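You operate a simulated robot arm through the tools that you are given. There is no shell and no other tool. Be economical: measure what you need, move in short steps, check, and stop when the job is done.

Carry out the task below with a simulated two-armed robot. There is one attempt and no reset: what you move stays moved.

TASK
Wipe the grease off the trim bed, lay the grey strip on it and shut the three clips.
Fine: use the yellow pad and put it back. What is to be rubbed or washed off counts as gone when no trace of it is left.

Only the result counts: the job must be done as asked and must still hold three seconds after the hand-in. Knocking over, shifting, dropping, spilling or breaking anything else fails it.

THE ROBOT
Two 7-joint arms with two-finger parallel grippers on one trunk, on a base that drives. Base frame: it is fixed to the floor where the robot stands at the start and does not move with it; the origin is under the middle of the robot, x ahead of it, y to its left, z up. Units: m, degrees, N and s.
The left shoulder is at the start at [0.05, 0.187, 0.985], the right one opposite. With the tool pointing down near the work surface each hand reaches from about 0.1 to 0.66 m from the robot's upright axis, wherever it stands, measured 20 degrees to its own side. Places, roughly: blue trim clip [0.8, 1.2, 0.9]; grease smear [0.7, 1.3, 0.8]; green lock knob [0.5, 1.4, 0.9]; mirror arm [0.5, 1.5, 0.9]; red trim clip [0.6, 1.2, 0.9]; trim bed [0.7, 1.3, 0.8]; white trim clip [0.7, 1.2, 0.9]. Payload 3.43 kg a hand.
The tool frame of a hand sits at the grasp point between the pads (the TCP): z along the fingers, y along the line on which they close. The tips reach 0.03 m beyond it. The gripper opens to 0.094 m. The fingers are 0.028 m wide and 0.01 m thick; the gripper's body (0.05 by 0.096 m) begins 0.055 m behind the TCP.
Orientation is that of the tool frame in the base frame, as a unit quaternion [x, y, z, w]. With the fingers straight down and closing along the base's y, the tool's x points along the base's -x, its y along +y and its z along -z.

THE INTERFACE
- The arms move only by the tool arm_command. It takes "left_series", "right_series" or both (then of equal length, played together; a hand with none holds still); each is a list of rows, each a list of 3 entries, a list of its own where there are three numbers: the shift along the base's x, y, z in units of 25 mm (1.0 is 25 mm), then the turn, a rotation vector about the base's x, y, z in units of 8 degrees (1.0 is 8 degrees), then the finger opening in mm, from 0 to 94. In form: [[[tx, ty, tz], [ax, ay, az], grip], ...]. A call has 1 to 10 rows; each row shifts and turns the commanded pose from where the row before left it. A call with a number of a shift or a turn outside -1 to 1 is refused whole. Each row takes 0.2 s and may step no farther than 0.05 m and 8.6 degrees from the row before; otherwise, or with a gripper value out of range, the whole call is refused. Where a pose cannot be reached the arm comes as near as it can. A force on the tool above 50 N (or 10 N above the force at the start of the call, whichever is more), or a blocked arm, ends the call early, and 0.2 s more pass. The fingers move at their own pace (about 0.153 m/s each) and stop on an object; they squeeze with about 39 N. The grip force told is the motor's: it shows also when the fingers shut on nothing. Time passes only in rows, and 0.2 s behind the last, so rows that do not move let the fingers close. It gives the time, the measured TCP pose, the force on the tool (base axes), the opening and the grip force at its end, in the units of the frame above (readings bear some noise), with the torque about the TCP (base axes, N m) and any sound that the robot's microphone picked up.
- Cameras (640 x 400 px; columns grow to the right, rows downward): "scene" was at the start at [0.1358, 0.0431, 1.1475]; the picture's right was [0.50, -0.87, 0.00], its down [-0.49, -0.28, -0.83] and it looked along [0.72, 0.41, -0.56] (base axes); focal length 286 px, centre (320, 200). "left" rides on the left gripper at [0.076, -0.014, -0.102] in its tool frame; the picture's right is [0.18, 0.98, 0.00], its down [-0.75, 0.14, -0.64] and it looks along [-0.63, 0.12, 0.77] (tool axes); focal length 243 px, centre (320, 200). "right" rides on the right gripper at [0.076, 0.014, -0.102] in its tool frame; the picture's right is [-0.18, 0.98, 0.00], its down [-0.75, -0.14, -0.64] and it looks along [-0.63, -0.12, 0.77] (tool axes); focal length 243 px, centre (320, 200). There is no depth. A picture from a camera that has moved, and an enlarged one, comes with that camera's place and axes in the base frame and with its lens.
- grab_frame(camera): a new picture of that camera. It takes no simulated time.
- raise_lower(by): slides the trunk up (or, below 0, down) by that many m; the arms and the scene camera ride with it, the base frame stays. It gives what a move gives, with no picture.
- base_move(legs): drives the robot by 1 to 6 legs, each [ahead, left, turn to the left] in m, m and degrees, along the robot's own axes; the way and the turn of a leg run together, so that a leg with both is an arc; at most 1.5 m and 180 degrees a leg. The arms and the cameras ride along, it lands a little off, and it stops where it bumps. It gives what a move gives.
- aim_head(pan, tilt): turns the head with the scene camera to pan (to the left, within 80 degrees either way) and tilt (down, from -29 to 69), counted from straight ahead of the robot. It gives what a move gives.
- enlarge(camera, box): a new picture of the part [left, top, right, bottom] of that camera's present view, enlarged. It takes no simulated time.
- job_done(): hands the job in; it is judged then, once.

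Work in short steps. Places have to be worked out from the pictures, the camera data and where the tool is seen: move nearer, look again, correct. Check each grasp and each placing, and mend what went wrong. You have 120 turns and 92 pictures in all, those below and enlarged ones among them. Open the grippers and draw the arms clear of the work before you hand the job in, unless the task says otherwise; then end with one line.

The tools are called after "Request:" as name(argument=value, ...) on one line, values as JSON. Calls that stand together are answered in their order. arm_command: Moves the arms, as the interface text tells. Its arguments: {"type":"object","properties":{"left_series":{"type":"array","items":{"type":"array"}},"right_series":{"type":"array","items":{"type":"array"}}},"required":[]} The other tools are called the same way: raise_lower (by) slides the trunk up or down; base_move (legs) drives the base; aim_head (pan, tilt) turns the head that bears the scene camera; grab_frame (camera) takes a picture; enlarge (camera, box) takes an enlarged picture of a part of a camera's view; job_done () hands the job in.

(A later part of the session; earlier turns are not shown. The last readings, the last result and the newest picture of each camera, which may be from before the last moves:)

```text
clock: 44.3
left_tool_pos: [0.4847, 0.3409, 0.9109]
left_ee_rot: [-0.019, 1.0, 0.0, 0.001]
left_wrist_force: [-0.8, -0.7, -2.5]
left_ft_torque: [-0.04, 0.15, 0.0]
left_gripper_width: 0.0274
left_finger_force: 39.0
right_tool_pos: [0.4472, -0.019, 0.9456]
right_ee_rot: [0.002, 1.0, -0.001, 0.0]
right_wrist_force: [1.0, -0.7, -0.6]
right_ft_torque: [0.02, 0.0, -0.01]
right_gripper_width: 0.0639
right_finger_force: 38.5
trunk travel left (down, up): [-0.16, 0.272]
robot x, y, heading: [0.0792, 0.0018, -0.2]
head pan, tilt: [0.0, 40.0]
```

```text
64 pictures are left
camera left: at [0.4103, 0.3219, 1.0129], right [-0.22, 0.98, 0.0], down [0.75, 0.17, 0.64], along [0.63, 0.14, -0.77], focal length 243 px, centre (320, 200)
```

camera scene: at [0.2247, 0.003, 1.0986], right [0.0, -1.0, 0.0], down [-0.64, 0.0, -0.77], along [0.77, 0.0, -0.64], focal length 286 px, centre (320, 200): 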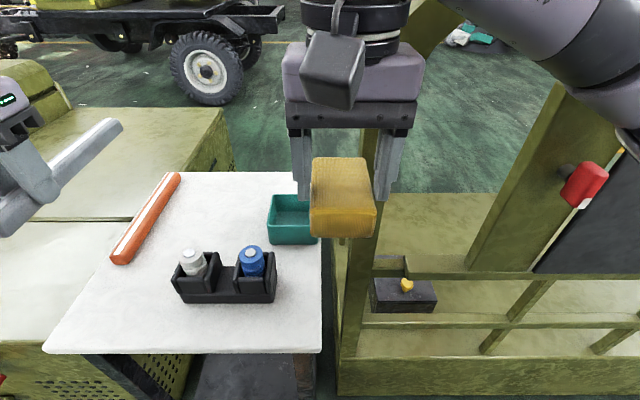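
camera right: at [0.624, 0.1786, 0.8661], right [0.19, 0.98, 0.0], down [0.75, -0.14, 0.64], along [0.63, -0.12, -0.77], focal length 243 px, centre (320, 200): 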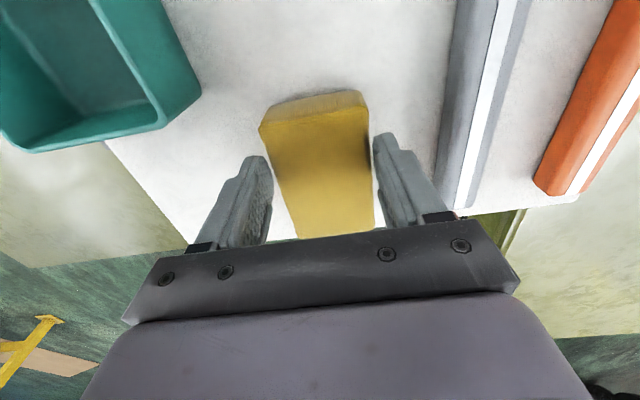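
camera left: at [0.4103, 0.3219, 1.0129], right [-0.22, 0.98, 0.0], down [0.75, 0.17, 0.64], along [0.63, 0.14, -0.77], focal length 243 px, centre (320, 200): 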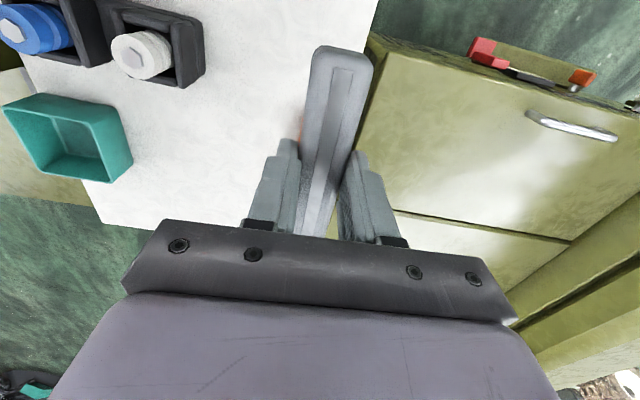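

The strip is held firmly. I back off and drive left toward the bed, then look.

Request:
base_move(legs=[[-0.3, 0, 0], [0, 0.85, 0]])

Request:
aim_head(pan=22, tilt=22)

Request:
grab_frame(camera="scene")

```text
clock: 53.9
left_tool_pos: [0.1803, 1.2006, 0.9102]
left_ee_rot: [-0.02, 1.0, -0.002, 0.0]
left_wrist_force: [-1.0, 0.7, -2.8]
left_ft_torque: [0.0, 0.15, 0.0]
left_gripper_width: 0.0273
left_finger_force: 39.0
right_tool_pos: [0.1425, 0.8406, 0.9462]
right_ee_rot: [0.001, 1.0, 0.0, -0.001]
right_wrist_force: [0.4, 0.1, -0.8]
right_ft_torque: [-0.04, -0.02, 0.03]
right_gripper_width: 0.0639
right_finger_force: 38.7
trunk travel left (down, up): [-0.16, 0.272]
robot x, y, heading: [-0.2271, 0.8633, 0.0]
head pan, tilt: [0.0, 40.0]
```

```text
clock: 54.7
left_tool_pos: [0.1802, 1.2001, 0.9092]
left_ee_rot: [-0.019, 1.0, 0.0, 0.0]
left_wrist_force: [0.0, 0.2, -2.0]
left_ft_torque: [0.0, 0.13, -0.03]
left_gripper_width: 0.0274
left_finger_force: 38.7
right_tool_pos: [0.1419, 0.8404, 0.9459]
right_ee_rot: [0.002, 1.0, 0.0, 0.0]
right_wrist_force: [-0.1, 0.6, 0.1]
right_ft_torque: [-0.02, -0.01, -0.02]
right_gripper_width: 0.0639
right_finger_force: 39.4
trunk travel left (down, up): [-0.16, 0.272]
robot x, y, heading: [-0.2254, 0.8654, 0.0]
head pan, tilt: [22.0, 22.0]
```

```text
63 pictures are left
camera scene: at [-0.0785, 0.8968, 1.1267], right [0.37, -0.93, 0.0], down [-0.35, -0.14, -0.93], along [0.86, 0.35, -0.38], focal length 286 px, centre (320, 200)
```

scene: 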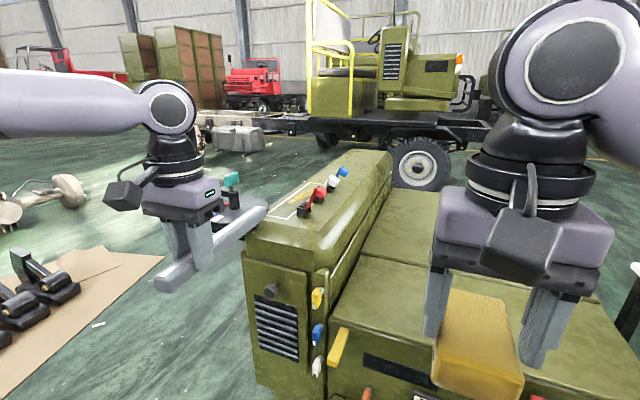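

I enlarge the bed zone.

Request:
enlarge(camera="scene", box=[200, 140, 400, 265])

```text
3.20 times, centred on (300, 202) of scene
camera zoom: at [-0.0785, 0.8968, 1.1267], right [0.37, -0.93, 0.0], down [-0.35, -0.14, -0.93], along [0.86, 0.35, -0.38], focal length 917 px, centre (384, 192)
```

zoom: 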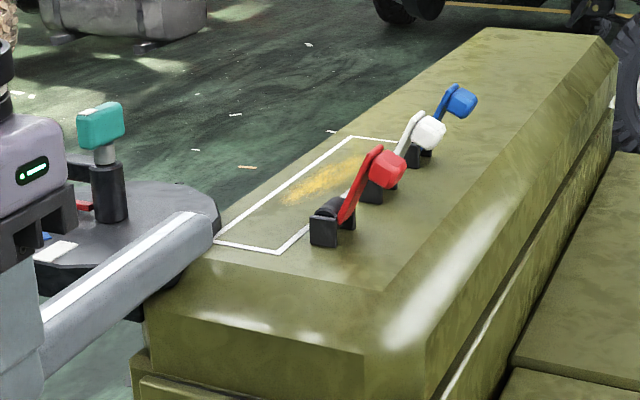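

The bed is a white outlined rectangle, about x 0.50 to 0.77 and y 1.215 to 1.28 at z≈0.81, with the smear inside. The clips stand on its −y side, open. I raise the trunk, move the right hand outward and drive left to view it from the −x side.

Request:
raise_lower(by=0.11)

Request:
arm_command(right_series=[[[0, -1, 0], [0, 0, 0], 30], [[0, -1, 0], [0, 0, 0], 30], [[0, -1, 0], [0, 0, 0], 30], [[0, -1, 0], [0, 0, 0], 30], [[0, -1, 0], [0, 0, 0], 30], [[0, -1, 0], [0, 0, 0], 30]])

Request:
base_move(legs=[[0, 0.47, 0]])

Request:
aim_head(pan=-8, tilt=25)

Request:
grab_frame(camera="scene")

```text
clock: 56.1
left_tool_pos: [0.1807, 1.1992, 1.0196]
left_ee_rot: [-0.019, 1.0, -0.001, 0.0]
left_wrist_force: [0.0, 0.0, -1.4]
left_ft_torque: [0.0, 0.13, 0.01]
left_gripper_width: 0.0274
left_finger_force: 39.2
right_tool_pos: [0.1424, 0.8407, 1.0562]
right_ee_rot: [0.001, 1.0, 0.0, 0.0]
right_wrist_force: [0.4, 0.3, -0.6]
right_ft_torque: [0.0, 0.01, 0.01]
right_gripper_width: 0.0638
right_finger_force: 39.2
trunk travel left (down, up): [-0.27, 0.162]
robot x, y, heading: [-0.2267, 0.8642, 0.1]
head pan, tilt: [22.0, 22.0]
```

```text
clock: 57.5
left_tool_pos: [0.1799, 1.1999, 1.0201]
left_ee_rot: [-0.019, 1.0, 0.001, 0.0]
left_wrist_force: [0.2, 0.4, -2.3]
left_ft_torque: [0.04, 0.16, -0.02]
left_gripper_width: 0.0274
left_finger_force: 38.4
right_tool_pos: [0.1439, 0.691, 1.0562]
right_ee_rot: [0.002, 1.0, 0.0, 0.0]
right_wrist_force: [-0.6, 0.5, -0.3]
right_ft_torque: [0.02, 0.01, -0.01]
right_gripper_width: 0.0639
right_finger_force: 38.9
trunk travel left (down, up): [-0.27, 0.162]
robot x, y, heading: [-0.2216, 0.8609, 0.1]
head pan, tilt: [22.0, 22.0]
```

```text
clock: 62.2
left_tool_pos: [0.1782, 1.6668, 1.0202]
left_ee_rot: [-0.022, 1.0, -0.001, 0.001]
left_wrist_force: [-0.1, 0.0, -2.1]
left_ft_torque: [0.01, 0.12, 0.01]
left_gripper_width: 0.0273
left_finger_force: 38.7
right_tool_pos: [0.1427, 1.1576, 1.0567]
right_ee_rot: [0.0, 1.0, 0.001, 0.0]
right_wrist_force: [-0.4, 0.7, -0.2]
right_ft_torque: [-0.01, 0.03, 0.02]
right_gripper_width: 0.0638
right_finger_force: 39.4
trunk travel left (down, up): [-0.27, 0.162]
robot x, y, heading: [-0.223, 1.3306, 0.3]
head pan, tilt: [22.0, 22.0]
```

```text
clock: 63.1
left_tool_pos: [0.1775, 1.6669, 1.0195]
left_ee_rot: [-0.021, 1.0, 0.0, 0.0]
left_wrist_force: [0.7, -0.1, -1.9]
left_ft_torque: [0.02, 0.11, -0.01]
left_gripper_width: 0.0271
left_finger_force: 39.0
right_tool_pos: [0.144, 1.1585, 1.0559]
right_ee_rot: [0.0, 1.0, 0.0, 0.0]
right_wrist_force: [-0.3, 0.3, -1.2]
right_ft_torque: [0.0, 0.0, 0.0]
right_gripper_width: 0.0638
right_finger_force: 38.9
trunk travel left (down, up): [-0.27, 0.162]
robot x, y, heading: [-0.2202, 1.3298, 0.2]
head pan, tilt: [-8.0, 25.0]
```

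```text
61 pictures are left
camera scene: at [-0.0741, 1.3154, 1.232], right [-0.13, -0.99, 0.0], down [-0.42, 0.06, -0.91], along [0.9, -0.12, -0.42], focal length 286 px, centre (320, 200)
```

scene: 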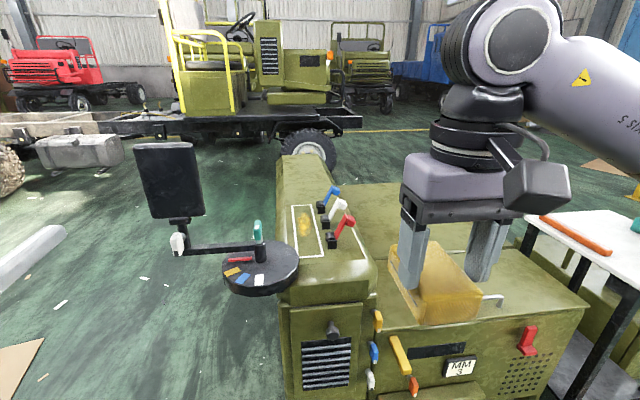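

The mirror arm stands off toward +y (panel near [0.56, 1.58]) and does not cover the bed. I must not touch it. I pull the left hand with the strip back and outward, then drive a bit left and ahead.

Request:
arm_command(left_series=[[[-1, 0.5, 0], [0, 0, 0], 10], [[-1, 0.5, 0], [0, 0, 0], 10], [[-1, 0.5, 0], [0, 0, 0], 10], [[-1, 0.5, 0], [0, 0, 0], 10], [[-1, 0.5, 0], [0, 0, 0], 10], [[-1, 0.5, 0], [0, 0, 0], 10]])

Request:
base_move(legs=[[0, 0.09, 0], [0.28, 0, 0]])

Request:
aim_head(pan=-15, tilt=40)

Request:
grab_frame(camera="scene")

```text
clock: 64.5
left_tool_pos: [0.0262, 1.7389, 1.0187]
left_ee_rot: [-0.021, 1.0, 0.001, 0.0]
left_wrist_force: [-0.6, -1.4, -1.7]
left_ft_torque: [-0.01, 0.08, -0.03]
left_gripper_width: 0.0274
left_finger_force: 39.8
right_tool_pos: [0.1411, 1.1563, 1.0571]
right_ee_rot: [0.0, 1.0, 0.001, 0.0]
right_wrist_force: [-0.7, -1.1, -0.3]
right_ft_torque: [0.02, -0.11, 0.05]
right_gripper_width: 0.0634
right_finger_force: 39.1
trunk travel left (down, up): [-0.27, 0.162]
robot x, y, heading: [-0.2189, 1.3291, 0.4]
head pan, tilt: [-8.0, 25.0]
```

```text
clock: 67.5
left_tool_pos: [0.3133, 1.8336, 1.0171]
left_ee_rot: [-0.024, 1.0, -0.001, 0.0]
left_wrist_force: [-0.3, -0.1, -2.6]
left_ft_torque: [-0.04, 0.09, 0.03]
left_gripper_width: 0.0276
left_finger_force: 39.2
right_tool_pos: [0.4308, 1.2507, 1.058]
right_ee_rot: [-0.002, 1.0, -0.001, -0.001]
right_wrist_force: [-0.1, 0.6, -1.2]
right_ft_torque: [0.0, -0.01, 0.01]
right_gripper_width: 0.0637
right_finger_force: 39.2
trunk travel left (down, up): [-0.27, 0.162]
robot x, y, heading: [0.0638, 1.4197, 0.3]
head pan, tilt: [-8.0, 25.0]
```

```text
clock: 68.3
left_tool_pos: [0.3123, 1.8325, 1.0177]
left_ee_rot: [-0.024, 1.0, -0.001, 0.001]
left_wrist_force: [-0.2, 1.1, -1.1]
left_ft_torque: [0.0, 0.15, 0.01]
left_gripper_width: 0.0273
left_finger_force: 38.9
right_tool_pos: [0.4311, 1.2504, 1.0567]
right_ee_rot: [-0.002, 1.0, 0.0, 0.0]
right_wrist_force: [0.5, 0.3, -1.2]
right_ft_torque: [-0.02, 0.0, 0.0]
right_gripper_width: 0.0637
right_finger_force: 39.6
trunk travel left (down, up): [-0.27, 0.162]
robot x, y, heading: [0.0637, 1.4188, 0.4]
head pan, tilt: [-15.0, 40.0]
```

```text
60 pictures are left
camera scene: at [0.2023, 1.3978, 1.2087], right [-0.25, -0.97, 0.0], down [-0.62, 0.16, -0.77], along [0.74, -0.19, -0.64], focal length 286 px, centre (320, 200)
```

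scene: 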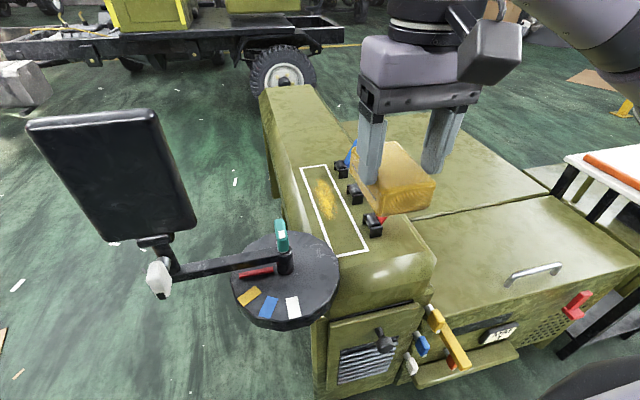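

I now place the bed at x 0.505 to 0.797 and y 1.23 to 1.29. The smear lies at x≈0.59 to 0.75, y≈1.24 to 1.28, and the clips at x≈0.555, 0.65 and 0.75, y≈1.205. I creep 0.035 m ahead for reach, then move the pad over the bed.

Request:
base_move(legs=[[0.035, 0, 0]])

Request:
arm_command(right_series=[[[1, 0, -0.6], [0, 0, 0], 30], [[1, 0.2, -0.6], [0, 0, 0], 30], [[1, 0.2, -0.6], [0, 0, 0], 30], [[0.8, 0.2, -0.6], [0, 0, 0], 30], [[0.8, 0, -0.6], [0, 0, 0], 30], [[0.8, 0, -0.6], [0, 0, 0], 30], [[0.8, 0, -0.6], [0, 0, 0], 30]])

Request:
grab_frame(camera="scene")

Request:
grab_frame(camera="right")

```text
clock: 69.2
left_tool_pos: [0.3476, 1.8327, 1.0181]
left_ee_rot: [-0.023, 1.0, -0.001, 0.0]
left_wrist_force: [0.4, 0.4, -2.5]
left_ft_torque: [-0.01, 0.1, -0.02]
left_gripper_width: 0.0275
left_finger_force: 38.7
right_tool_pos: [0.4648, 1.2503, 1.0559]
right_ee_rot: [-0.002, 1.0, 0.0, -0.001]
right_wrist_force: [-0.4, 0.9, 0.5]
right_ft_torque: [0.02, 0.05, -0.01]
right_gripper_width: 0.064
right_finger_force: 38.9
trunk travel left (down, up): [-0.27, 0.162]
robot x, y, heading: [0.0952, 1.4192, 0.8]
head pan, tilt: [-15.0, 40.0]
```

```text
clock: 70.8
left_tool_pos: [0.3483, 1.8337, 1.0167]
left_ee_rot: [-0.024, 1.0, 0.0, 0.001]
left_wrist_force: [0.3, -0.3, -2.5]
left_ft_torque: [-0.03, 0.14, 0.03]
left_gripper_width: 0.0271
left_finger_force: 38.8
right_tool_pos: [0.6201, 1.2652, 0.9495]
right_ee_rot: [-0.003, 1.0, 0.0, 0.001]
right_wrist_force: [0.1, -0.4, -0.4]
right_ft_torque: [0.0, -0.02, 0.0]
right_gripper_width: 0.0639
right_finger_force: 38.7
trunk travel left (down, up): [-0.27, 0.162]
robot x, y, heading: [0.0942, 1.4172, 0.7]
head pan, tilt: [-15.0, 40.0]
```

```text
59 pictures are left
camera scene: at [0.2372, 1.3981, 1.2086], right [-0.25, -0.97, 0.0], down [-0.62, 0.16, -0.77], along [0.74, -0.19, -0.64], focal length 286 px, centre (320, 200)
```

scene: 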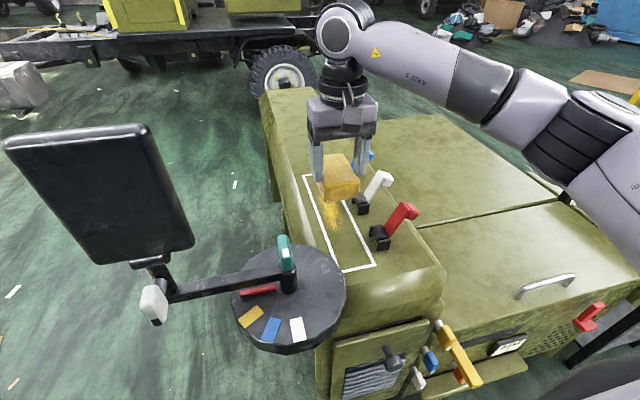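

```text
58 pictures are left
camera right: at [0.5434, 1.2818, 1.0537], right [0.18, 0.98, 0.0], down [0.75, -0.14, 0.64], along [0.63, -0.11, -0.77], focal length 243 px, centre (320, 200)
```

right: 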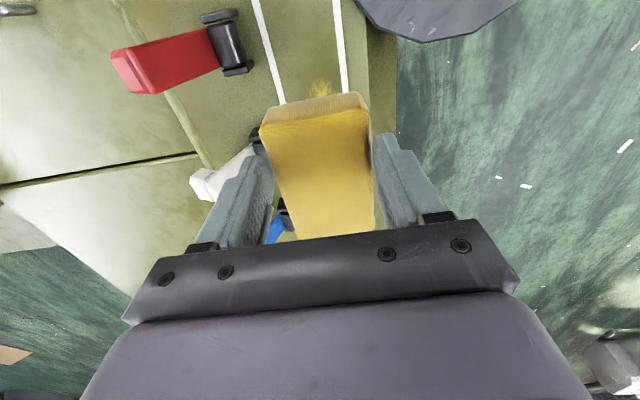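

The pad is aligned over the bed: lines at y 1.233 and 1.294, pad at 1.265. I lower it to just above contact.

Request:
arm_command(right_series=[[[0.6, 0, -0.6], [0, 0, 0], 30], [[0.4, 0, -0.8], [0, 0, 0], 30], [[0, 0, -0.8], [0, 0, 0], 30], [[0, 0, -0.3], [0, 0, 0], 30], [[0, 0, -0.2], [0, 0, 0], 30]])

Request:
enlarge(camera="scene", box=[270, 100, 430, 280])

```text
clock: 72.0
left_tool_pos: [0.3467, 1.8334, 1.0175]
left_ee_rot: [-0.024, 1.0, -0.002, 0.0]
left_wrist_force: [0.0, -0.3, -1.9]
left_ft_torque: [-0.02, 0.12, -0.03]
left_gripper_width: 0.0274
left_finger_force: 39.5
right_tool_pos: [0.6442, 1.2659, 0.8843]
right_ee_rot: [-0.003, 1.0, 0.0, 0.0]
right_wrist_force: [0.2, 0.4, -0.5]
right_ft_torque: [0.0, 0.0, 0.0]
right_gripper_width: 0.0636
right_finger_force: 39.7
trunk travel left (down, up): [-0.27, 0.162]
robot x, y, heading: [0.096, 1.4214, 0.5]
head pan, tilt: [-15.0, 40.0]
```

```text
2.22 times, centred on (350, 190) of scene
camera zoom: at [0.2371, 1.398, 1.2086], right [-0.25, -0.97, 0.0], down [-0.62, 0.16, -0.77], along [0.74, -0.19, -0.64], focal length 637 px, centre (253, 222)
```

zoom: 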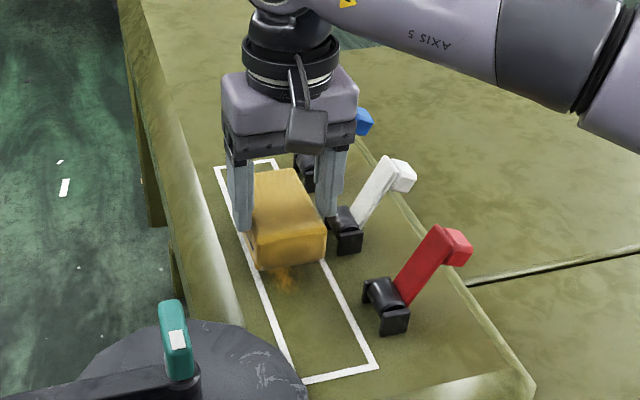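

Nearly in contact. I lower in 3–4 mm steps, watching the force.

Request:
arm_command(right_series=[[[0, 0, -0.15], [0, 0, 0], 30], [[0, 0, -0.15], [0, 0, 0], 30]])

Request:
arm_command(right_series=[[[0, 0, -0.15], [0, 0, 0], 30], [[0, 0, -0.15], [0, 0, 0], 30]])

```text
clock: 72.6
left_tool_pos: [0.3483, 1.8329, 1.0167]
left_ee_rot: [-0.024, 1.0, 0.0, 0.002]
left_wrist_force: [-0.4, 0.9, -1.2]
left_ft_torque: [-0.02, 0.13, -0.01]
left_gripper_width: 0.0274
left_finger_force: 39.6
right_tool_pos: [0.645, 1.2665, 0.8781]
right_ee_rot: [-0.003, 1.0, 0.0, 0.0]
right_wrist_force: [0.0, 0.4, -2.0]
right_ft_torque: [-0.03, 0.03, 0.0]
right_gripper_width: 0.0637
right_finger_force: 38.8
trunk travel left (down, up): [-0.27, 0.162]
robot x, y, heading: [0.0952, 1.4156, 0.4]
head pan, tilt: [-15.0, 40.0]
```

```text
clock: 73.2
left_tool_pos: [0.3474, 1.8336, 1.0171]
left_ee_rot: [-0.023, 1.0, -0.001, 0.001]
left_wrist_force: [-1.1, 0.5, -1.6]
left_ft_torque: [0.01, 0.15, 0.0]
left_gripper_width: 0.0275
left_finger_force: 39.1
right_tool_pos: [0.6451, 1.2681, 0.8688]
right_ee_rot: [-0.003, 1.0, 0.0, 0.0]
right_wrist_force: [0.3, 0.1, -0.3]
right_ft_torque: [-0.03, 0.06, 0.03]
right_gripper_width: 0.0639
right_finger_force: 39.8
trunk travel left (down, up): [-0.27, 0.162]
robot x, y, heading: [0.0977, 1.4192, 0.6]
head pan, tilt: [-15.0, 40.0]
```

Still no contact at 0.869. I keep going.

Request:
arm_command(right_series=[[[0, -0.1, -0.15], [0, 0, 0], 30], [[0, 0, -0.15], [0, 0, 0], 30]])

Request:
arm_command(right_series=[[[0, 0, -0.15], [0, 0, 0], 30]])

Request:
arm_command(right_series=[[[0, 0, -0.15], [0, 0, 0], 30]])

```text
clock: 73.8
left_tool_pos: [0.3465, 1.8334, 1.0173]
left_ee_rot: [-0.024, 1.0, -0.001, 0.001]
left_wrist_force: [0.0, 0.0, -1.6]
left_ft_torque: [-0.04, 0.14, 0.03]
left_gripper_width: 0.0273
left_finger_force: 38.9
right_tool_pos: [0.6451, 1.267, 0.8648]
right_ee_rot: [-0.003, 1.0, 0.0, 0.001]
right_wrist_force: [-2.5, -0.5, 9.0]
right_ft_torque: [-0.28, -0.09, -0.1]
right_gripper_width: 0.0638
right_finger_force: 38.9
trunk travel left (down, up): [-0.27, 0.162]
robot x, y, heading: [0.0925, 1.4195, 0.5]
head pan, tilt: [-15.0, 40.0]
```

```text
clock: 74.2
left_tool_pos: [0.3452, 1.8333, 1.0186]
left_ee_rot: [-0.023, 1.0, -0.001, 0.002]
left_wrist_force: [0.6, -0.5, -2.5]
left_ft_torque: [0.0, 0.16, -0.01]
left_gripper_width: 0.0273
left_finger_force: 39.4
right_tool_pos: [0.6448, 1.2651, 0.864]
right_ee_rot: [-0.002, 1.0, 0.001, 0.004]
right_wrist_force: [-1.2, -3.9, 30.8]
right_ft_torque: [-0.55, 0.83, 0.06]
right_gripper_width: 0.0639
right_finger_force: 39.5
trunk travel left (down, up): [-0.27, 0.162]
robot x, y, heading: [0.0944, 1.4198, 0.7]
head pan, tilt: [-15.0, 40.0]
```

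```text
clock: 74.6
left_tool_pos: [0.3445, 1.8325, 1.0186]
left_ee_rot: [-0.023, 1.0, -0.002, 0.003]
left_wrist_force: [-0.3, -0.7, -1.4]
left_ft_torque: [-0.02, 0.11, -0.03]
left_gripper_width: 0.0275
left_finger_force: 38.9
right_tool_pos: [0.6445, 1.2645, 0.8629]
right_ee_rot: [-0.002, 1.0, 0.002, 0.007]
right_wrist_force: [-4.7, -7.0, 43.4]
right_ft_torque: [-0.33, 0.51, -0.08]
right_gripper_width: 0.0641
right_finger_force: 39.2
trunk travel left (down, up): [-0.27, 0.162]
robot x, y, heading: [0.0947, 1.4218, 0.1]
head pan, tilt: [-15.0, 40.0]
```

Contact is at z≈0.865. I ease the pressure to about 15 N and rub along x over the smear.

Request:
arm_command(right_series=[[[0, 0, 0.2], [0, 0, 0], 30], [[-0.6, 0, 0], [0, 0, 0], 30], [[-0.6, 0, 0], [0, 0, 0], 30], [[-0.6, 0, 0], [0, 0, 0], 30], [[0.6, 0, 0], [0, 0, 0], 30], [[0.6, 0, 0], [0, 0, 0], 30], [[0.6, 0, 0], [0, 0, 0], 30], [[0.6, 0, 0], [0, 0, 0], 30]])

```text
clock: 76.4
left_tool_pos: [0.3452, 1.8347, 1.0178]
left_ee_rot: [-0.023, 1.0, -0.002, 0.003]
left_wrist_force: [-0.9, 0.4, -0.6]
left_ft_torque: [-0.01, 0.15, -0.04]
left_gripper_width: 0.0275
left_finger_force: 39.4
right_tool_pos: [0.6586, 1.2675, 0.8628]
right_ee_rot: [-0.003, 1.0, 0.0, 0.002]
right_wrist_force: [-14.4, 0.4, 32.2]
right_ft_torque: [0.01, 1.1, -0.1]
right_gripper_width: 0.0638
right_finger_force: 39.1
trunk travel left (down, up): [-0.27, 0.162]
robot x, y, heading: [0.0981, 1.4199, 0.6]
head pan, tilt: [-15.0, 40.0]
```

The rubbing goes well without slipping. I extend the strokes to the far end, a bit lighter.

Request:
arm_command(right_series=[[[0.6, 0, 0.08], [0, 0, 0], 30], [[0.6, 0, 0], [0, 0, 0], 30], [[0.6, 0, 0], [0, 0, 0], 30], [[0.4, 0, 0], [0, 0, 0], 30], [[-0.6, -0.15, 0], [0, 0, 0], 30], [[-0.6, 0, 0], [0, 0, 0], 30], [[-0.6, 0, 0], [0, 0, 0], 30], [[-0.6, 0, 0], [0, 0, 0], 30], [[-0.6, 0, 0], [0, 0, 0], 30], [[-0.6, 0, 0], [0, 0, 0], 30]])

Request:
enlarge(camera="scene", box=[270, 100, 430, 280])

```text
clock: 78.6
left_tool_pos: [0.3477, 1.8342, 1.0182]
left_ee_rot: [-0.024, 1.0, 0.0, 0.001]
left_wrist_force: [-0.6, -1.1, -2.7]
left_ft_torque: [-0.04, 0.12, -0.01]
left_gripper_width: 0.0275
left_finger_force: 39.1
right_tool_pos: [0.6241, 1.2604, 0.8616]
right_ee_rot: [-0.002, 1.0, 0.0, -0.001]
right_wrist_force: [4.5, 0.3, 11.9]
right_ft_torque: [0.12, -0.97, 0.05]
right_gripper_width: 0.0639
right_finger_force: 38.7
trunk travel left (down, up): [-0.27, 0.162]
robot x, y, heading: [0.0956, 1.4198, 0.4]
head pan, tilt: [-15.0, 40.0]
```

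```text
2.22 times, centred on (350, 190) of scene
camera zoom: at [0.2364, 1.3984, 1.2087], right [-0.25, -0.97, 0.0], down [-0.62, 0.16, -0.77], along [0.74, -0.19, -0.64], focal length 637 px, centre (253, 222)
```

zoom: 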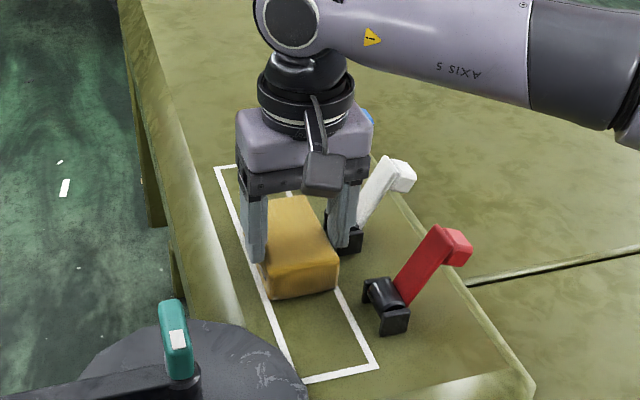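

The near end looks clean. I do one more full pass each way, pressing a little.

Request:
arm_command(right_series=[[[-0.8, 0, -0.05], [0, 0, 0], 30], [[0.8, 0.2, 0], [0, 0, 0], 30], [[0.8, 0.1, 0], [0, 0, 0], 30], [[0.8, 0, 0], [0, 0, 0], 30], [[0.8, 0, 0], [0, 0, 0], 30], [[0.8, 0, 0], [0, 0, 0], 30], [[0.6, 0, 0], [0, 0, 0], 30], [[0, -0.3, 0], [0, 0, 0], 30], [[0, 0.3, 0], [0, 0, 0], 30]])

Request:
arm_command(right_series=[[[-0.8, 0, 0], [0, 0, 0], 30], [[-0.8, 0, 0], [0, 0, 0], 30], [[-0.8, 0, 0], [0, 0, 0], 30], [[-0.8, 0, 0], [0, 0, 0], 30], [[0, 0, 1], [0, 0, 0], 30], [[0, 0, 1], [0, 0, 0], 30], [[-1, 0, 1], [0, 0, 0], 30], [[-1, -0.3, 1], [0, 0, 0], 30], [[-1, -0.5, 1], [0, 0, 0], 30], [[-1, -0.5, 0.5], [0, 0, 0], 30]])

Request:
enlarge(camera="scene", box=[270, 100, 430, 280])

```text
clock: 80.6
left_tool_pos: [0.3465, 1.8332, 1.0187]
left_ee_rot: [-0.024, 1.0, -0.001, 0.002]
left_wrist_force: [-0.7, -0.5, -2.2]
left_ft_torque: [0.02, 0.17, 0.0]
left_gripper_width: 0.0274
left_finger_force: 38.7
right_tool_pos: [0.7199, 1.2643, 0.8611]
right_ee_rot: [0.0, 1.0, -0.001, 0.002]
right_wrist_force: [-3.7, -2.7, 20.0]
right_ft_torque: [0.31, 0.23, 0.32]
right_gripper_width: 0.0638
right_finger_force: 39.2
trunk travel left (down, up): [-0.27, 0.162]
robot x, y, heading: [0.0962, 1.4202, 0.3]
head pan, tilt: [-15.0, 40.0]
```

```text
clock: 82.8
left_tool_pos: [0.3477, 1.8331, 1.0166]
left_ee_rot: [-0.024, 1.0, -0.001, 0.001]
left_wrist_force: [0.5, -0.1, -2.8]
left_ft_torque: [0.0, 0.14, 0.0]
left_gripper_width: 0.0274
left_finger_force: 39.0
right_tool_pos: [0.54, 1.2348, 0.9947]
right_ee_rot: [-0.002, 1.0, 0.0, 0.0]
right_wrist_force: [-0.1, 0.0, -0.3]
right_ft_torque: [-0.04, 0.01, 0.0]
right_gripper_width: 0.0638
right_finger_force: 39.1
trunk travel left (down, up): [-0.27, 0.162]
robot x, y, heading: [0.0954, 1.4242, 0.8]
head pan, tilt: [-15.0, 40.0]
```

```text
2.22 times, centred on (350, 190) of scene
camera zoom: at [0.2369, 1.3979, 1.2087], right [-0.25, -0.97, 0.0], down [-0.62, 0.16, -0.77], along [0.74, -0.19, -0.64], focal length 637 px, centre (253, 222)
```

zoom: 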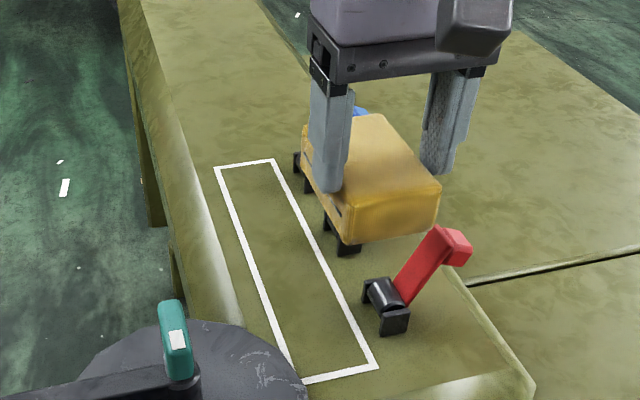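

The bed looks clean. I zoom in tighter to be sure no trace remains.

Request:
enlarge(camera="scene", box=[315, 165, 375, 275])

Request:
enlarge(camera="right", box=[200, 0, 480, 180])

```text
3.64 times, centred on (345, 220) of scene
camera zoom: at [0.2369, 1.3979, 1.2087], right [-0.25, -0.97, 0.0], down [-0.62, 0.16, -0.77], along [0.74, -0.19, -0.64], focal length 1042 px, centre (229, 127)
```

zoom: 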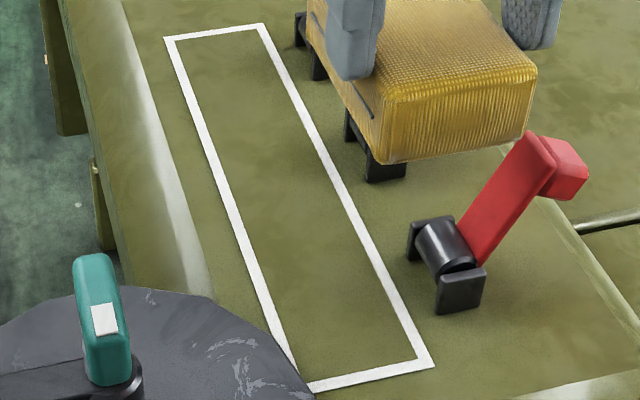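

```text
2.22 times, centred on (340, 90) of right
camera zoom: at [0.4632, 1.25, 1.097], right [0.18, 0.98, 0.0], down [0.75, -0.14, 0.64], along [0.63, -0.12, -0.77], focal length 539 px, centre (276, 444)
```

zoom: 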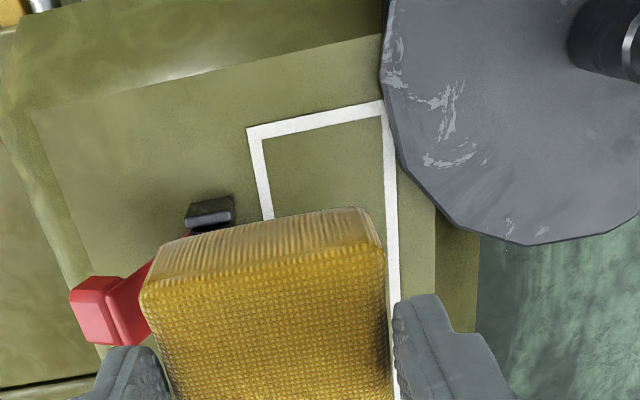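

The grease is gone. Next I back off, bring the left hand to rel (0.35, 0.21), shift right and come ahead again, so the left hand with the strip comes over the bed clear of the mirror.

Request:
base_move(legs=[[-0.3, 0, -0.6], [0, -0.37, 0]])

Request:
arm_command(left_series=[[[0.5, -1, 0], [0, 0, -0.17], 10], [[0.5, -1, 0], [0, 0, -0.17], 10], [[0.5, -1, 0], [0, 0, 0], 10], [[0.5, -1, 0], [0, 0, 0], 10], [[0.5, -1, 0], [0, 0, 0], 10], [[0.5, -1, 0], [0, 0, 0], 10], [[0.5, -1, 0], [0, 0, 0], 10], [[0.5, -1, 0], [0, 0, 0], 10]])

Request:
aim_head(pan=15, tilt=35)

Request:
grab_frame(camera="scene")

```text
clock: 88.2
left_tool_pos: [0.0376, 1.4638, 1.0155]
left_ee_rot: [-0.013, 1.0, -0.001, 0.0]
left_wrist_force: [0.9, -0.7, -2.6]
left_ft_torque: [0.01, 0.12, -0.02]
left_gripper_width: 0.0275
left_finger_force: 38.8
right_tool_pos: [0.2183, 0.8634, 0.9944]
right_ee_rot: [0.008, 1.0, 0.0, 0.0]
right_wrist_force: [0.3, 0.6, -0.2]
right_ft_torque: [0.0, 0.01, 0.01]
right_gripper_width: 0.0635
right_finger_force: 38.9
trunk travel left (down, up): [-0.27, 0.162]
robot x, y, heading: [-0.227, 1.0574, -0.8]
head pan, tilt: [-15.0, 40.0]
```

```text
clock: 90.0
left_tool_pos: [0.1405, 1.2649, 1.0168]
left_ee_rot: [0.01, 1.0, -0.001, 0.001]
left_wrist_force: [0.2, 0.6, -2.3]
left_ft_torque: [0.03, 0.11, -0.02]
left_gripper_width: 0.0273
left_finger_force: 38.6
right_tool_pos: [0.2175, 0.8627, 0.9953]
right_ee_rot: [0.008, 1.0, -0.001, 0.0]
right_wrist_force: [0.0, -0.6, -0.9]
right_ft_torque: [0.0, 0.0, 0.0]
right_gripper_width: 0.0639
right_finger_force: 39.1
trunk travel left (down, up): [-0.27, 0.162]
robot x, y, heading: [-0.2205, 1.0595, -0.6]
head pan, tilt: [-15.0, 40.0]
```

```text
clock: 91.0
left_tool_pos: [0.1385, 1.2659, 1.0177]
left_ee_rot: [0.011, 1.0, 0.0, 0.002]
left_wrist_force: [0.8, 0.5, -1.5]
left_ft_torque: [0.01, 0.16, 0.04]
left_gripper_width: 0.0275
left_finger_force: 39.4
right_tool_pos: [0.2185, 0.8634, 0.9944]
right_ee_rot: [0.008, 1.0, 0.0, 0.0]
right_wrist_force: [-0.3, 0.7, 0.2]
right_ft_torque: [-0.02, 0.02, 0.01]
right_gripper_width: 0.064
right_finger_force: 39.2
trunk travel left (down, up): [-0.27, 0.162]
robot x, y, heading: [-0.2237, 1.055, -0.5]
head pan, tilt: [15.0, 35.0]
```

```text
52 pictures are left
camera scene: at [-0.0777, 1.0762, 1.2162], right [0.25, -0.97, 0.0], down [-0.56, -0.14, -0.82], along [0.79, 0.2, -0.57], focal length 286 px, centre (320, 200)
```

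scene: 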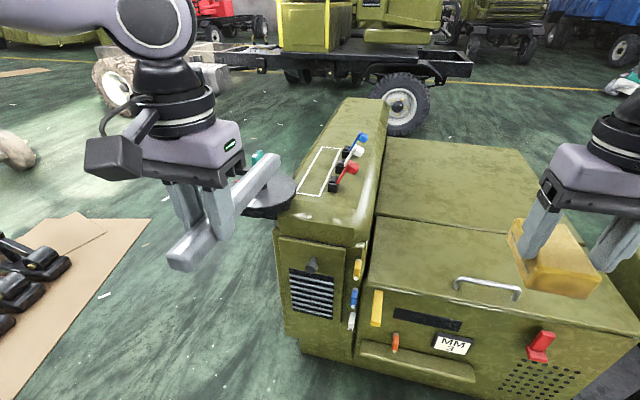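

The path ahead is clear. I drive forward 0.3 m and straighten the heading.

Request:
base_move(legs=[[0.31, 0, 0.5]])

Request:
aim_head(pan=22, tilt=45)

Request:
grab_frame(camera="scene")

Request:
grab_frame(camera="left")

```text
clock: 93.2
left_tool_pos: [0.4459, 1.2745, 1.016]
left_ee_rot: [0.0, 1.0, -0.001, 0.0]
left_wrist_force: [-0.4, 0.6, -1.6]
left_ft_torque: [0.01, 0.12, 0.02]
left_gripper_width: 0.0273
left_finger_force: 39.3
right_tool_pos: [0.5322, 0.8737, 0.9945]
right_ee_rot: [0.0, 1.0, -0.001, -0.001]
right_wrist_force: [-0.2, 0.0, 0.1]
right_ft_torque: [-0.02, -0.01, -0.02]
right_gripper_width: 0.0639
right_finger_force: 39.1
trunk travel left (down, up): [-0.27, 0.162]
robot x, y, heading: [0.0899, 1.0599, 0.4]
head pan, tilt: [15.0, 35.0]
stopped in leg 1: the robot was blocked; the commanded pose is now the measured one
```

```text
clock: 93.9
left_tool_pos: [0.4456, 1.2737, 1.0162]
left_ee_rot: [0.001, 1.0, -0.001, 0.001]
left_wrist_force: [-0.3, 0.1, -3.0]
left_ft_torque: [0.0, 0.13, -0.02]
left_gripper_width: 0.0275
left_finger_force: 38.2
right_tool_pos: [0.5319, 0.8727, 0.9943]
right_ee_rot: [0.0, 1.0, -0.001, -0.001]
right_wrist_force: [0.1, -0.8, -0.5]
right_ft_torque: [0.01, -0.02, 0.02]
right_gripper_width: 0.0637
right_finger_force: 39.6
trunk travel left (down, up): [-0.27, 0.162]
robot x, y, heading: [0.0872, 1.0594, 0.3]
head pan, tilt: [22.0, 45.0]
```

```text
51 pictures are left
camera scene: at [0.2223, 1.0888, 1.2014], right [0.38, -0.93, 0.0], down [-0.65, -0.27, -0.71], along [0.65, 0.27, -0.71], focal length 286 px, centre (320, 200)
```

scene: 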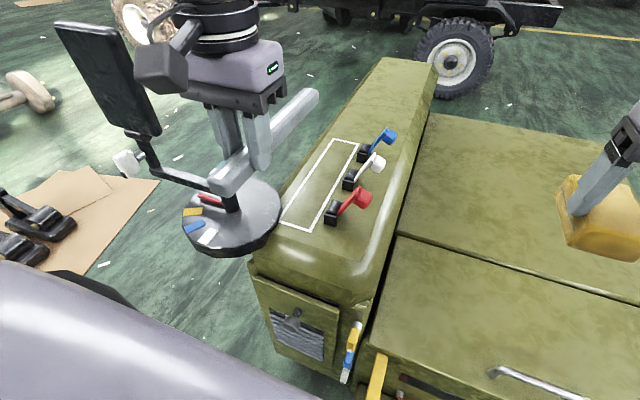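

```text
50 pictures are left
camera left: at [0.3709, 1.2589, 1.1194], right [-0.18, 0.98, 0.0], down [0.75, 0.14, 0.64], along [0.63, 0.12, -0.77], focal length 243 px, centre (320, 200)
```

left: 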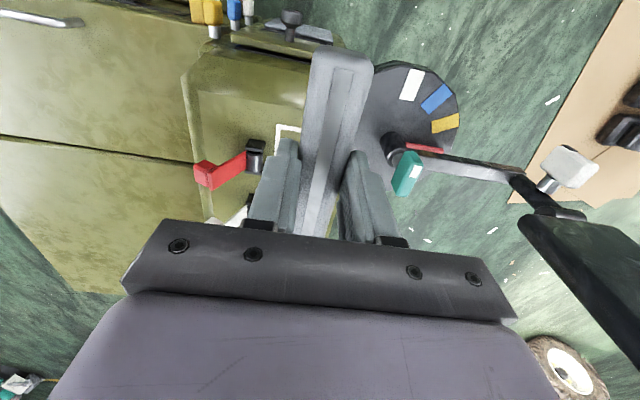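

The left forearm will come in from the left over the green knob (top ≈0.936), so I must watch its clearance. I raise the trunk 0.04, move the strip over the bed at z≈0.95 and look.

Request:
raise_lower(by=0.04)

Request:
arm_command(left_series=[[[1, -0.07, -0.5], [0, 0, 0], 10], [[1, -0.07, -0.5], [0, 0, 0], 10], [[1, -0.07, -0.5], [0, 0, 0], 10], [[1, -0.07, -0.5], [0, 0, 0], 10], [[1, -0.07, -0.5], [0, 0, 0], 10], [[1, -0.05, -0.5], [0, 0, 0], 10], [[0.2, 0, -0.8], [0, 0, 0], 10]])

Request:
aim_head(pan=35, tilt=30)

Request:
grab_frame(camera="scene")

Request:
grab_frame(camera="left")

```text
clock: 94.7
left_tool_pos: [0.4452, 1.2733, 1.0566]
left_ee_rot: [0.001, 1.0, -0.001, 0.0]
left_wrist_force: [1.3, -0.9, -0.8]
left_ft_torque: [0.02, 0.12, 0.01]
left_gripper_width: 0.0273
left_finger_force: 39.0
right_tool_pos: [0.5328, 0.8733, 1.033]
right_ee_rot: [-0.001, 1.0, -0.001, -0.001]
right_wrist_force: [-0.2, 1.2, -0.7]
right_ft_torque: [-0.02, -0.02, -0.02]
right_gripper_width: 0.0639
right_finger_force: 38.8
trunk travel left (down, up): [-0.31, 0.122]
robot x, y, heading: [0.0899, 1.058, 0.4]
head pan, tilt: [22.0, 45.0]
```

```text
clock: 96.3
left_tool_pos: [0.5936, 1.2716, 0.9605]
left_ee_rot: [0.0, 1.0, -0.001, 0.001]
left_wrist_force: [-0.4, -0.1, -2.9]
left_ft_torque: [0.02, 0.09, -0.02]
left_gripper_width: 0.0275
left_finger_force: 39.2
left hand out of reach, approached as far as the arm can: row 6, 7
right_tool_pos: [0.5329, 0.8737, 1.0343]
right_ee_rot: [-0.001, 1.0, -0.001, -0.001]
right_wrist_force: [-0.5, -0.5, -1.1]
right_ft_torque: [0.02, 0.01, -0.04]
right_gripper_width: 0.0639
right_finger_force: 39.2
trunk travel left (down, up): [-0.31, 0.122]
robot x, y, heading: [0.0867, 1.0568, 0.2]
head pan, tilt: [22.0, 45.0]
```

```text
clock: 97.1
left_tool_pos: [0.5927, 1.2717, 0.9614]
left_ee_rot: [0.001, 1.0, -0.002, 0.001]
left_wrist_force: [-1.1, 0.5, -1.5]
left_ft_torque: [0.0, 0.13, -0.01]
left_gripper_width: 0.0274
left_finger_force: 39.4
right_tool_pos: [0.5331, 0.8711, 1.0346]
right_ee_rot: [-0.001, 1.0, 0.0, -0.001]
right_wrist_force: [1.0, 0.0, -0.6]
right_ft_torque: [0.02, 0.03, 0.05]
right_gripper_width: 0.0637
right_finger_force: 39.0
trunk travel left (down, up): [-0.31, 0.122]
robot x, y, heading: [0.0887, 1.0561, 0.4]
head pan, tilt: [35.0, 30.0]
```

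```text
49 pictures are left
camera scene: at [0.221, 1.1101, 1.2639], right [0.58, -0.82, 0.0], down [-0.41, -0.29, -0.87], along [0.71, 0.5, -0.5], focal length 286 px, centre (320, 200)
```

scene: 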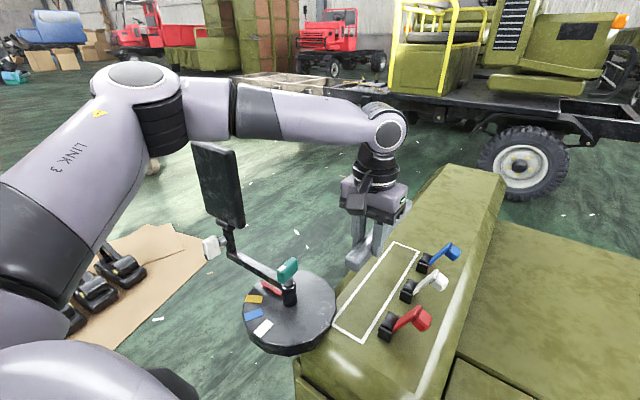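

```text
48 pictures are left
camera left: at [0.5177, 1.2566, 1.0636], right [-0.18, 0.98, 0.0], down [0.75, 0.14, 0.64], along [0.63, 0.12, -0.77], focal length 243 px, centre (320, 200)
```

left: 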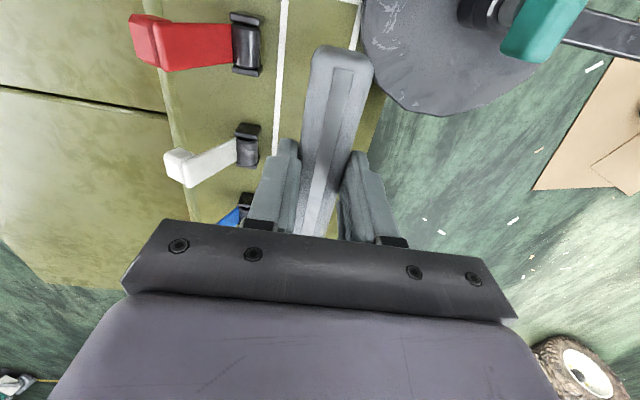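

The forearm passes clear of the mirror so far. I lower toward z≈0.87 while correcting y to 1.263, then check again.

Request:
arm_command(left_series=[[[0, -0.2, -0.8], [0, 0, 0], 10], [[0, -0.14, -0.8], [0, 0, 0], 10], [[0.3, 0, -0.8], [0, 0, 0], 10], [[0, 0, -0.8], [0, 0, 0], 10], [[0, 0, -0.4], [0, 0, 0], 10]])

Request:
grab_frame(camera="scene")

Request:
grab_frame(camera="left")

```text
clock: 98.3
left_tool_pos: [0.5742, 1.2842, 0.8824]
left_ee_rot: [0.001, 1.0, -0.001, 0.001]
left_wrist_force: [0.4, -0.2, -2.4]
left_ft_torque: [-0.01, 0.13, 0.01]
left_gripper_width: 0.0277
left_finger_force: 38.8
left hand out of reach, approached as far as the arm can: row 1, 2, 3, 4, 5
right_tool_pos: [0.5333, 0.8736, 1.0343]
right_ee_rot: [-0.001, 1.0, 0.0, -0.001]
right_wrist_force: [1.4, -0.7, -0.3]
right_ft_torque: [-0.01, 0.01, -0.02]
right_gripper_width: 0.0637
right_finger_force: 39.0
trunk travel left (down, up): [-0.31, 0.122]
robot x, y, heading: [0.086, 1.0593, 0.3]
head pan, tilt: [35.0, 30.0]
```

```text
47 pictures are left
camera scene: at [0.2209, 1.1102, 1.264], right [0.58, -0.82, 0.0], down [-0.41, -0.29, -0.87], along [0.71, 0.5, -0.5], focal length 286 px, centre (320, 200)
```

scene: 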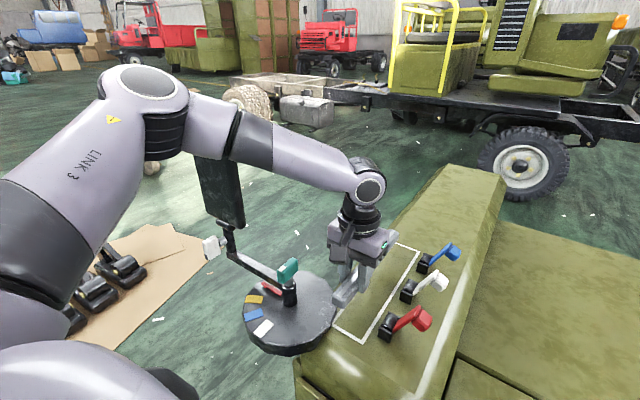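

```text
46 pictures are left
camera left: at [0.4995, 1.2688, 0.9854], right [-0.18, 0.98, 0.0], down [0.75, 0.14, 0.64], along [0.63, 0.12, -0.77], focal length 243 px, centre (320, 200)
```

left: 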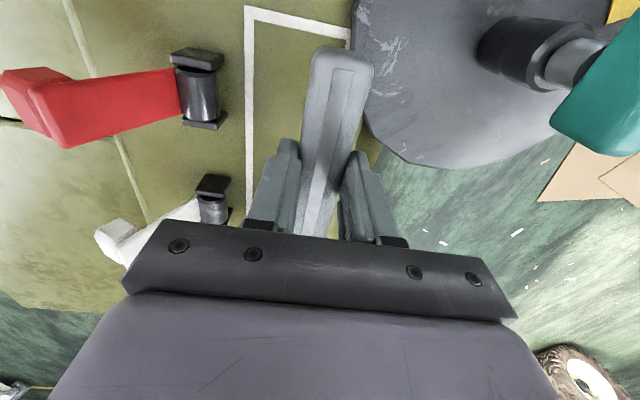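

The left arm recedes while lowering, since it reaches better when the target is farther outward and the trunk lower. I lift, shift the base 0.08 m right, lower the trunk 0.04 and reposition.

Request:
arm_command(left_series=[[[0, 0, 1], [0, 0, 0], 10], [[0, 0, 1], [0, 0, 0], 10], [[0, 0, 1], [0, 0, 0], 10], [[0, 0, 1], [0, 0, 0], 10]])

Request:
base_move(legs=[[0, -0.08, 0]])

Request:
raise_lower(by=-0.04)

Request:
arm_command(left_series=[[[0, 1, 0], [0, 0, 0], 10], [[0.3, 1, 0], [0, 0, 0], 10], [[0.3, 0.3, -0.5], [0, 0, 0], 10]])

```text
clock: 99.3
left_tool_pos: [0.5727, 1.286, 0.983]
left_ee_rot: [0.002, 1.0, -0.001, -0.001]
left_wrist_force: [-0.1, 0.2, -1.6]
left_ft_torque: [-0.01, 0.1, 0.03]
left_gripper_width: 0.0274
left_finger_force: 39.0
right_tool_pos: [0.5326, 0.8718, 1.0341]
right_ee_rot: [-0.001, 1.0, 0.0, 0.0]
right_wrist_force: [0.1, -0.4, -1.1]
right_ft_torque: [-0.01, 0.01, 0.01]
right_gripper_width: 0.0638
right_finger_force: 38.7
trunk travel left (down, up): [-0.31, 0.122]
robot x, y, heading: [0.0869, 1.0591, 0.4]
head pan, tilt: [35.0, 30.0]
```

```text
clock: 100.7
left_tool_pos: [0.5588, 1.2253, 0.9819]
left_ee_rot: [-0.008, 1.0, -0.001, -0.002]
left_wrist_force: [0.0, -0.5, -1.8]
left_ft_torque: [-0.01, 0.13, 0.02]
left_gripper_width: 0.0274
left_finger_force: 38.9
right_tool_pos: [0.5262, 0.8105, 1.0336]
right_ee_rot: [-0.009, 1.0, -0.001, 0.0]
right_wrist_force: [-0.9, 0.8, 0.0]
right_ft_torque: [-0.02, 0.01, 0.0]
right_gripper_width: 0.0635
right_finger_force: 39.4
trunk travel left (down, up): [-0.31, 0.122]
robot x, y, heading: [0.0797, 0.9878, 1.3]
head pan, tilt: [35.0, 30.0]
stopped in leg 1: the robot was blocked; the commanded pose is now the measured one
```

```text
clock: 101.5
left_tool_pos: [0.5598, 1.2235, 0.9411]
left_ee_rot: [-0.006, 1.0, -0.001, 0.0]
left_wrist_force: [-0.3, -0.4, -2.0]
left_ft_torque: [0.02, 0.14, -0.01]
left_gripper_width: 0.0273
left_finger_force: 39.0
right_tool_pos: [0.5257, 0.8098, 0.9947]
right_ee_rot: [-0.009, 1.0, 0.0, 0.0]
right_wrist_force: [-0.1, 1.2, -0.2]
right_ft_torque: [-0.03, -0.03, 0.0]
right_gripper_width: 0.0639
right_finger_force: 38.9
trunk travel left (down, up): [-0.27, 0.162]
robot x, y, heading: [0.0777, 0.9905, 1.3]
head pan, tilt: [35.0, 30.0]
```

```text
clock: 102.3
left_tool_pos: [0.5731, 1.2815, 0.9292]
left_ee_rot: [-0.006, 1.0, 0.0, -0.001]
left_wrist_force: [0.0, -0.2, -1.5]
left_ft_torque: [-0.02, 0.14, 0.02]
left_gripper_width: 0.0277
left_finger_force: 38.5
right_tool_pos: [0.5265, 0.8099, 0.9948]
right_ee_rot: [-0.009, 1.0, 0.0, 0.0]
right_wrist_force: [0.2, -0.3, 0.2]
right_ft_torque: [-0.03, 0.0, 0.0]
right_gripper_width: 0.0636
right_finger_force: 38.6
trunk travel left (down, up): [-0.27, 0.162]
robot x, y, heading: [0.0808, 0.9877, 1.5]
head pan, tilt: [35.0, 30.0]
```

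Now I move to x 0.60, y 1.263 and z≈0.88, and see how it reaches.

Request:
arm_command(left_series=[[[0.3, -0.2, -0.5], [0, 0, -0.1], 10], [[0.3, -0.2, -0.5], [0, 0, 0], 10], [[0.3, -0.2, -0.5], [0, 0, 0], 10], [[0.2, -0.1, -0.5], [0, 0, 0], 10]])

Request:
grab_frame(camera="left")

Request:
grab_frame(camera="scene")

```text
clock: 103.3
left_tool_pos: [0.6013, 1.2639, 0.8788]
left_ee_rot: [-0.002, 1.0, 0.0, -0.001]
left_wrist_force: [-0.5, -0.4, -2.1]
left_ft_torque: [0.01, 0.15, 0.0]
left_gripper_width: 0.0276
left_finger_force: 38.9
right_tool_pos: [0.5271, 0.809, 0.9949]
right_ee_rot: [-0.008, 1.0, 0.0, -0.001]
right_wrist_force: [0.5, 0.5, 0.2]
right_ft_torque: [-0.02, 0.03, 0.0]
right_gripper_width: 0.0638
right_finger_force: 39.2
trunk travel left (down, up): [-0.27, 0.162]
robot x, y, heading: [0.0752, 0.9874, 1.4]
head pan, tilt: [35.0, 30.0]
```

```text
45 pictures are left
camera left: at [0.5274, 1.2486, 0.9815], right [-0.18, 0.98, 0.0], down [0.76, 0.14, 0.64], along [0.63, 0.12, -0.77], focal length 243 px, centre (320, 200)
```

left: 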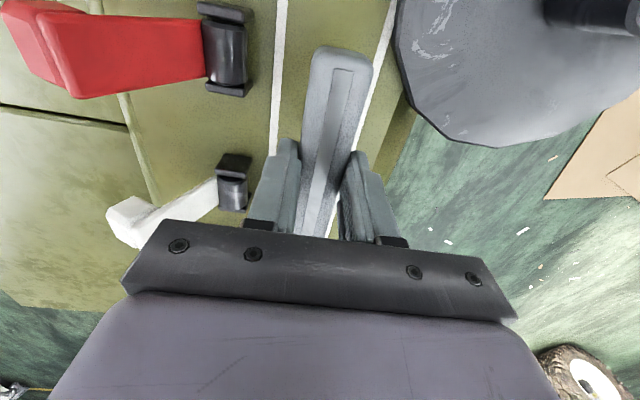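

```text
44 pictures are left
camera scene: at [0.2104, 1.0422, 1.224], right [0.59, -0.81, 0.0], down [-0.4, -0.3, -0.87], along [0.7, 0.51, -0.5], focal length 286 px, centre (320, 200)
```

scene: 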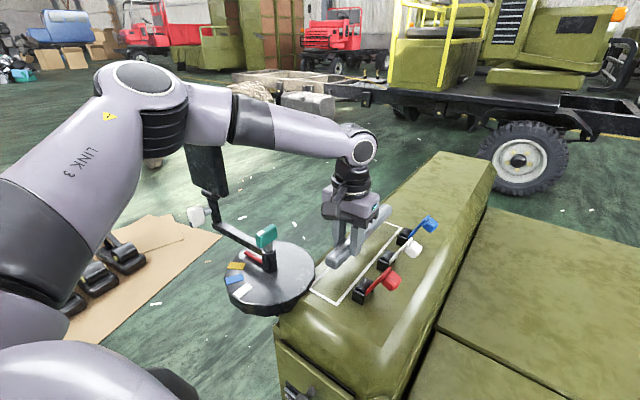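

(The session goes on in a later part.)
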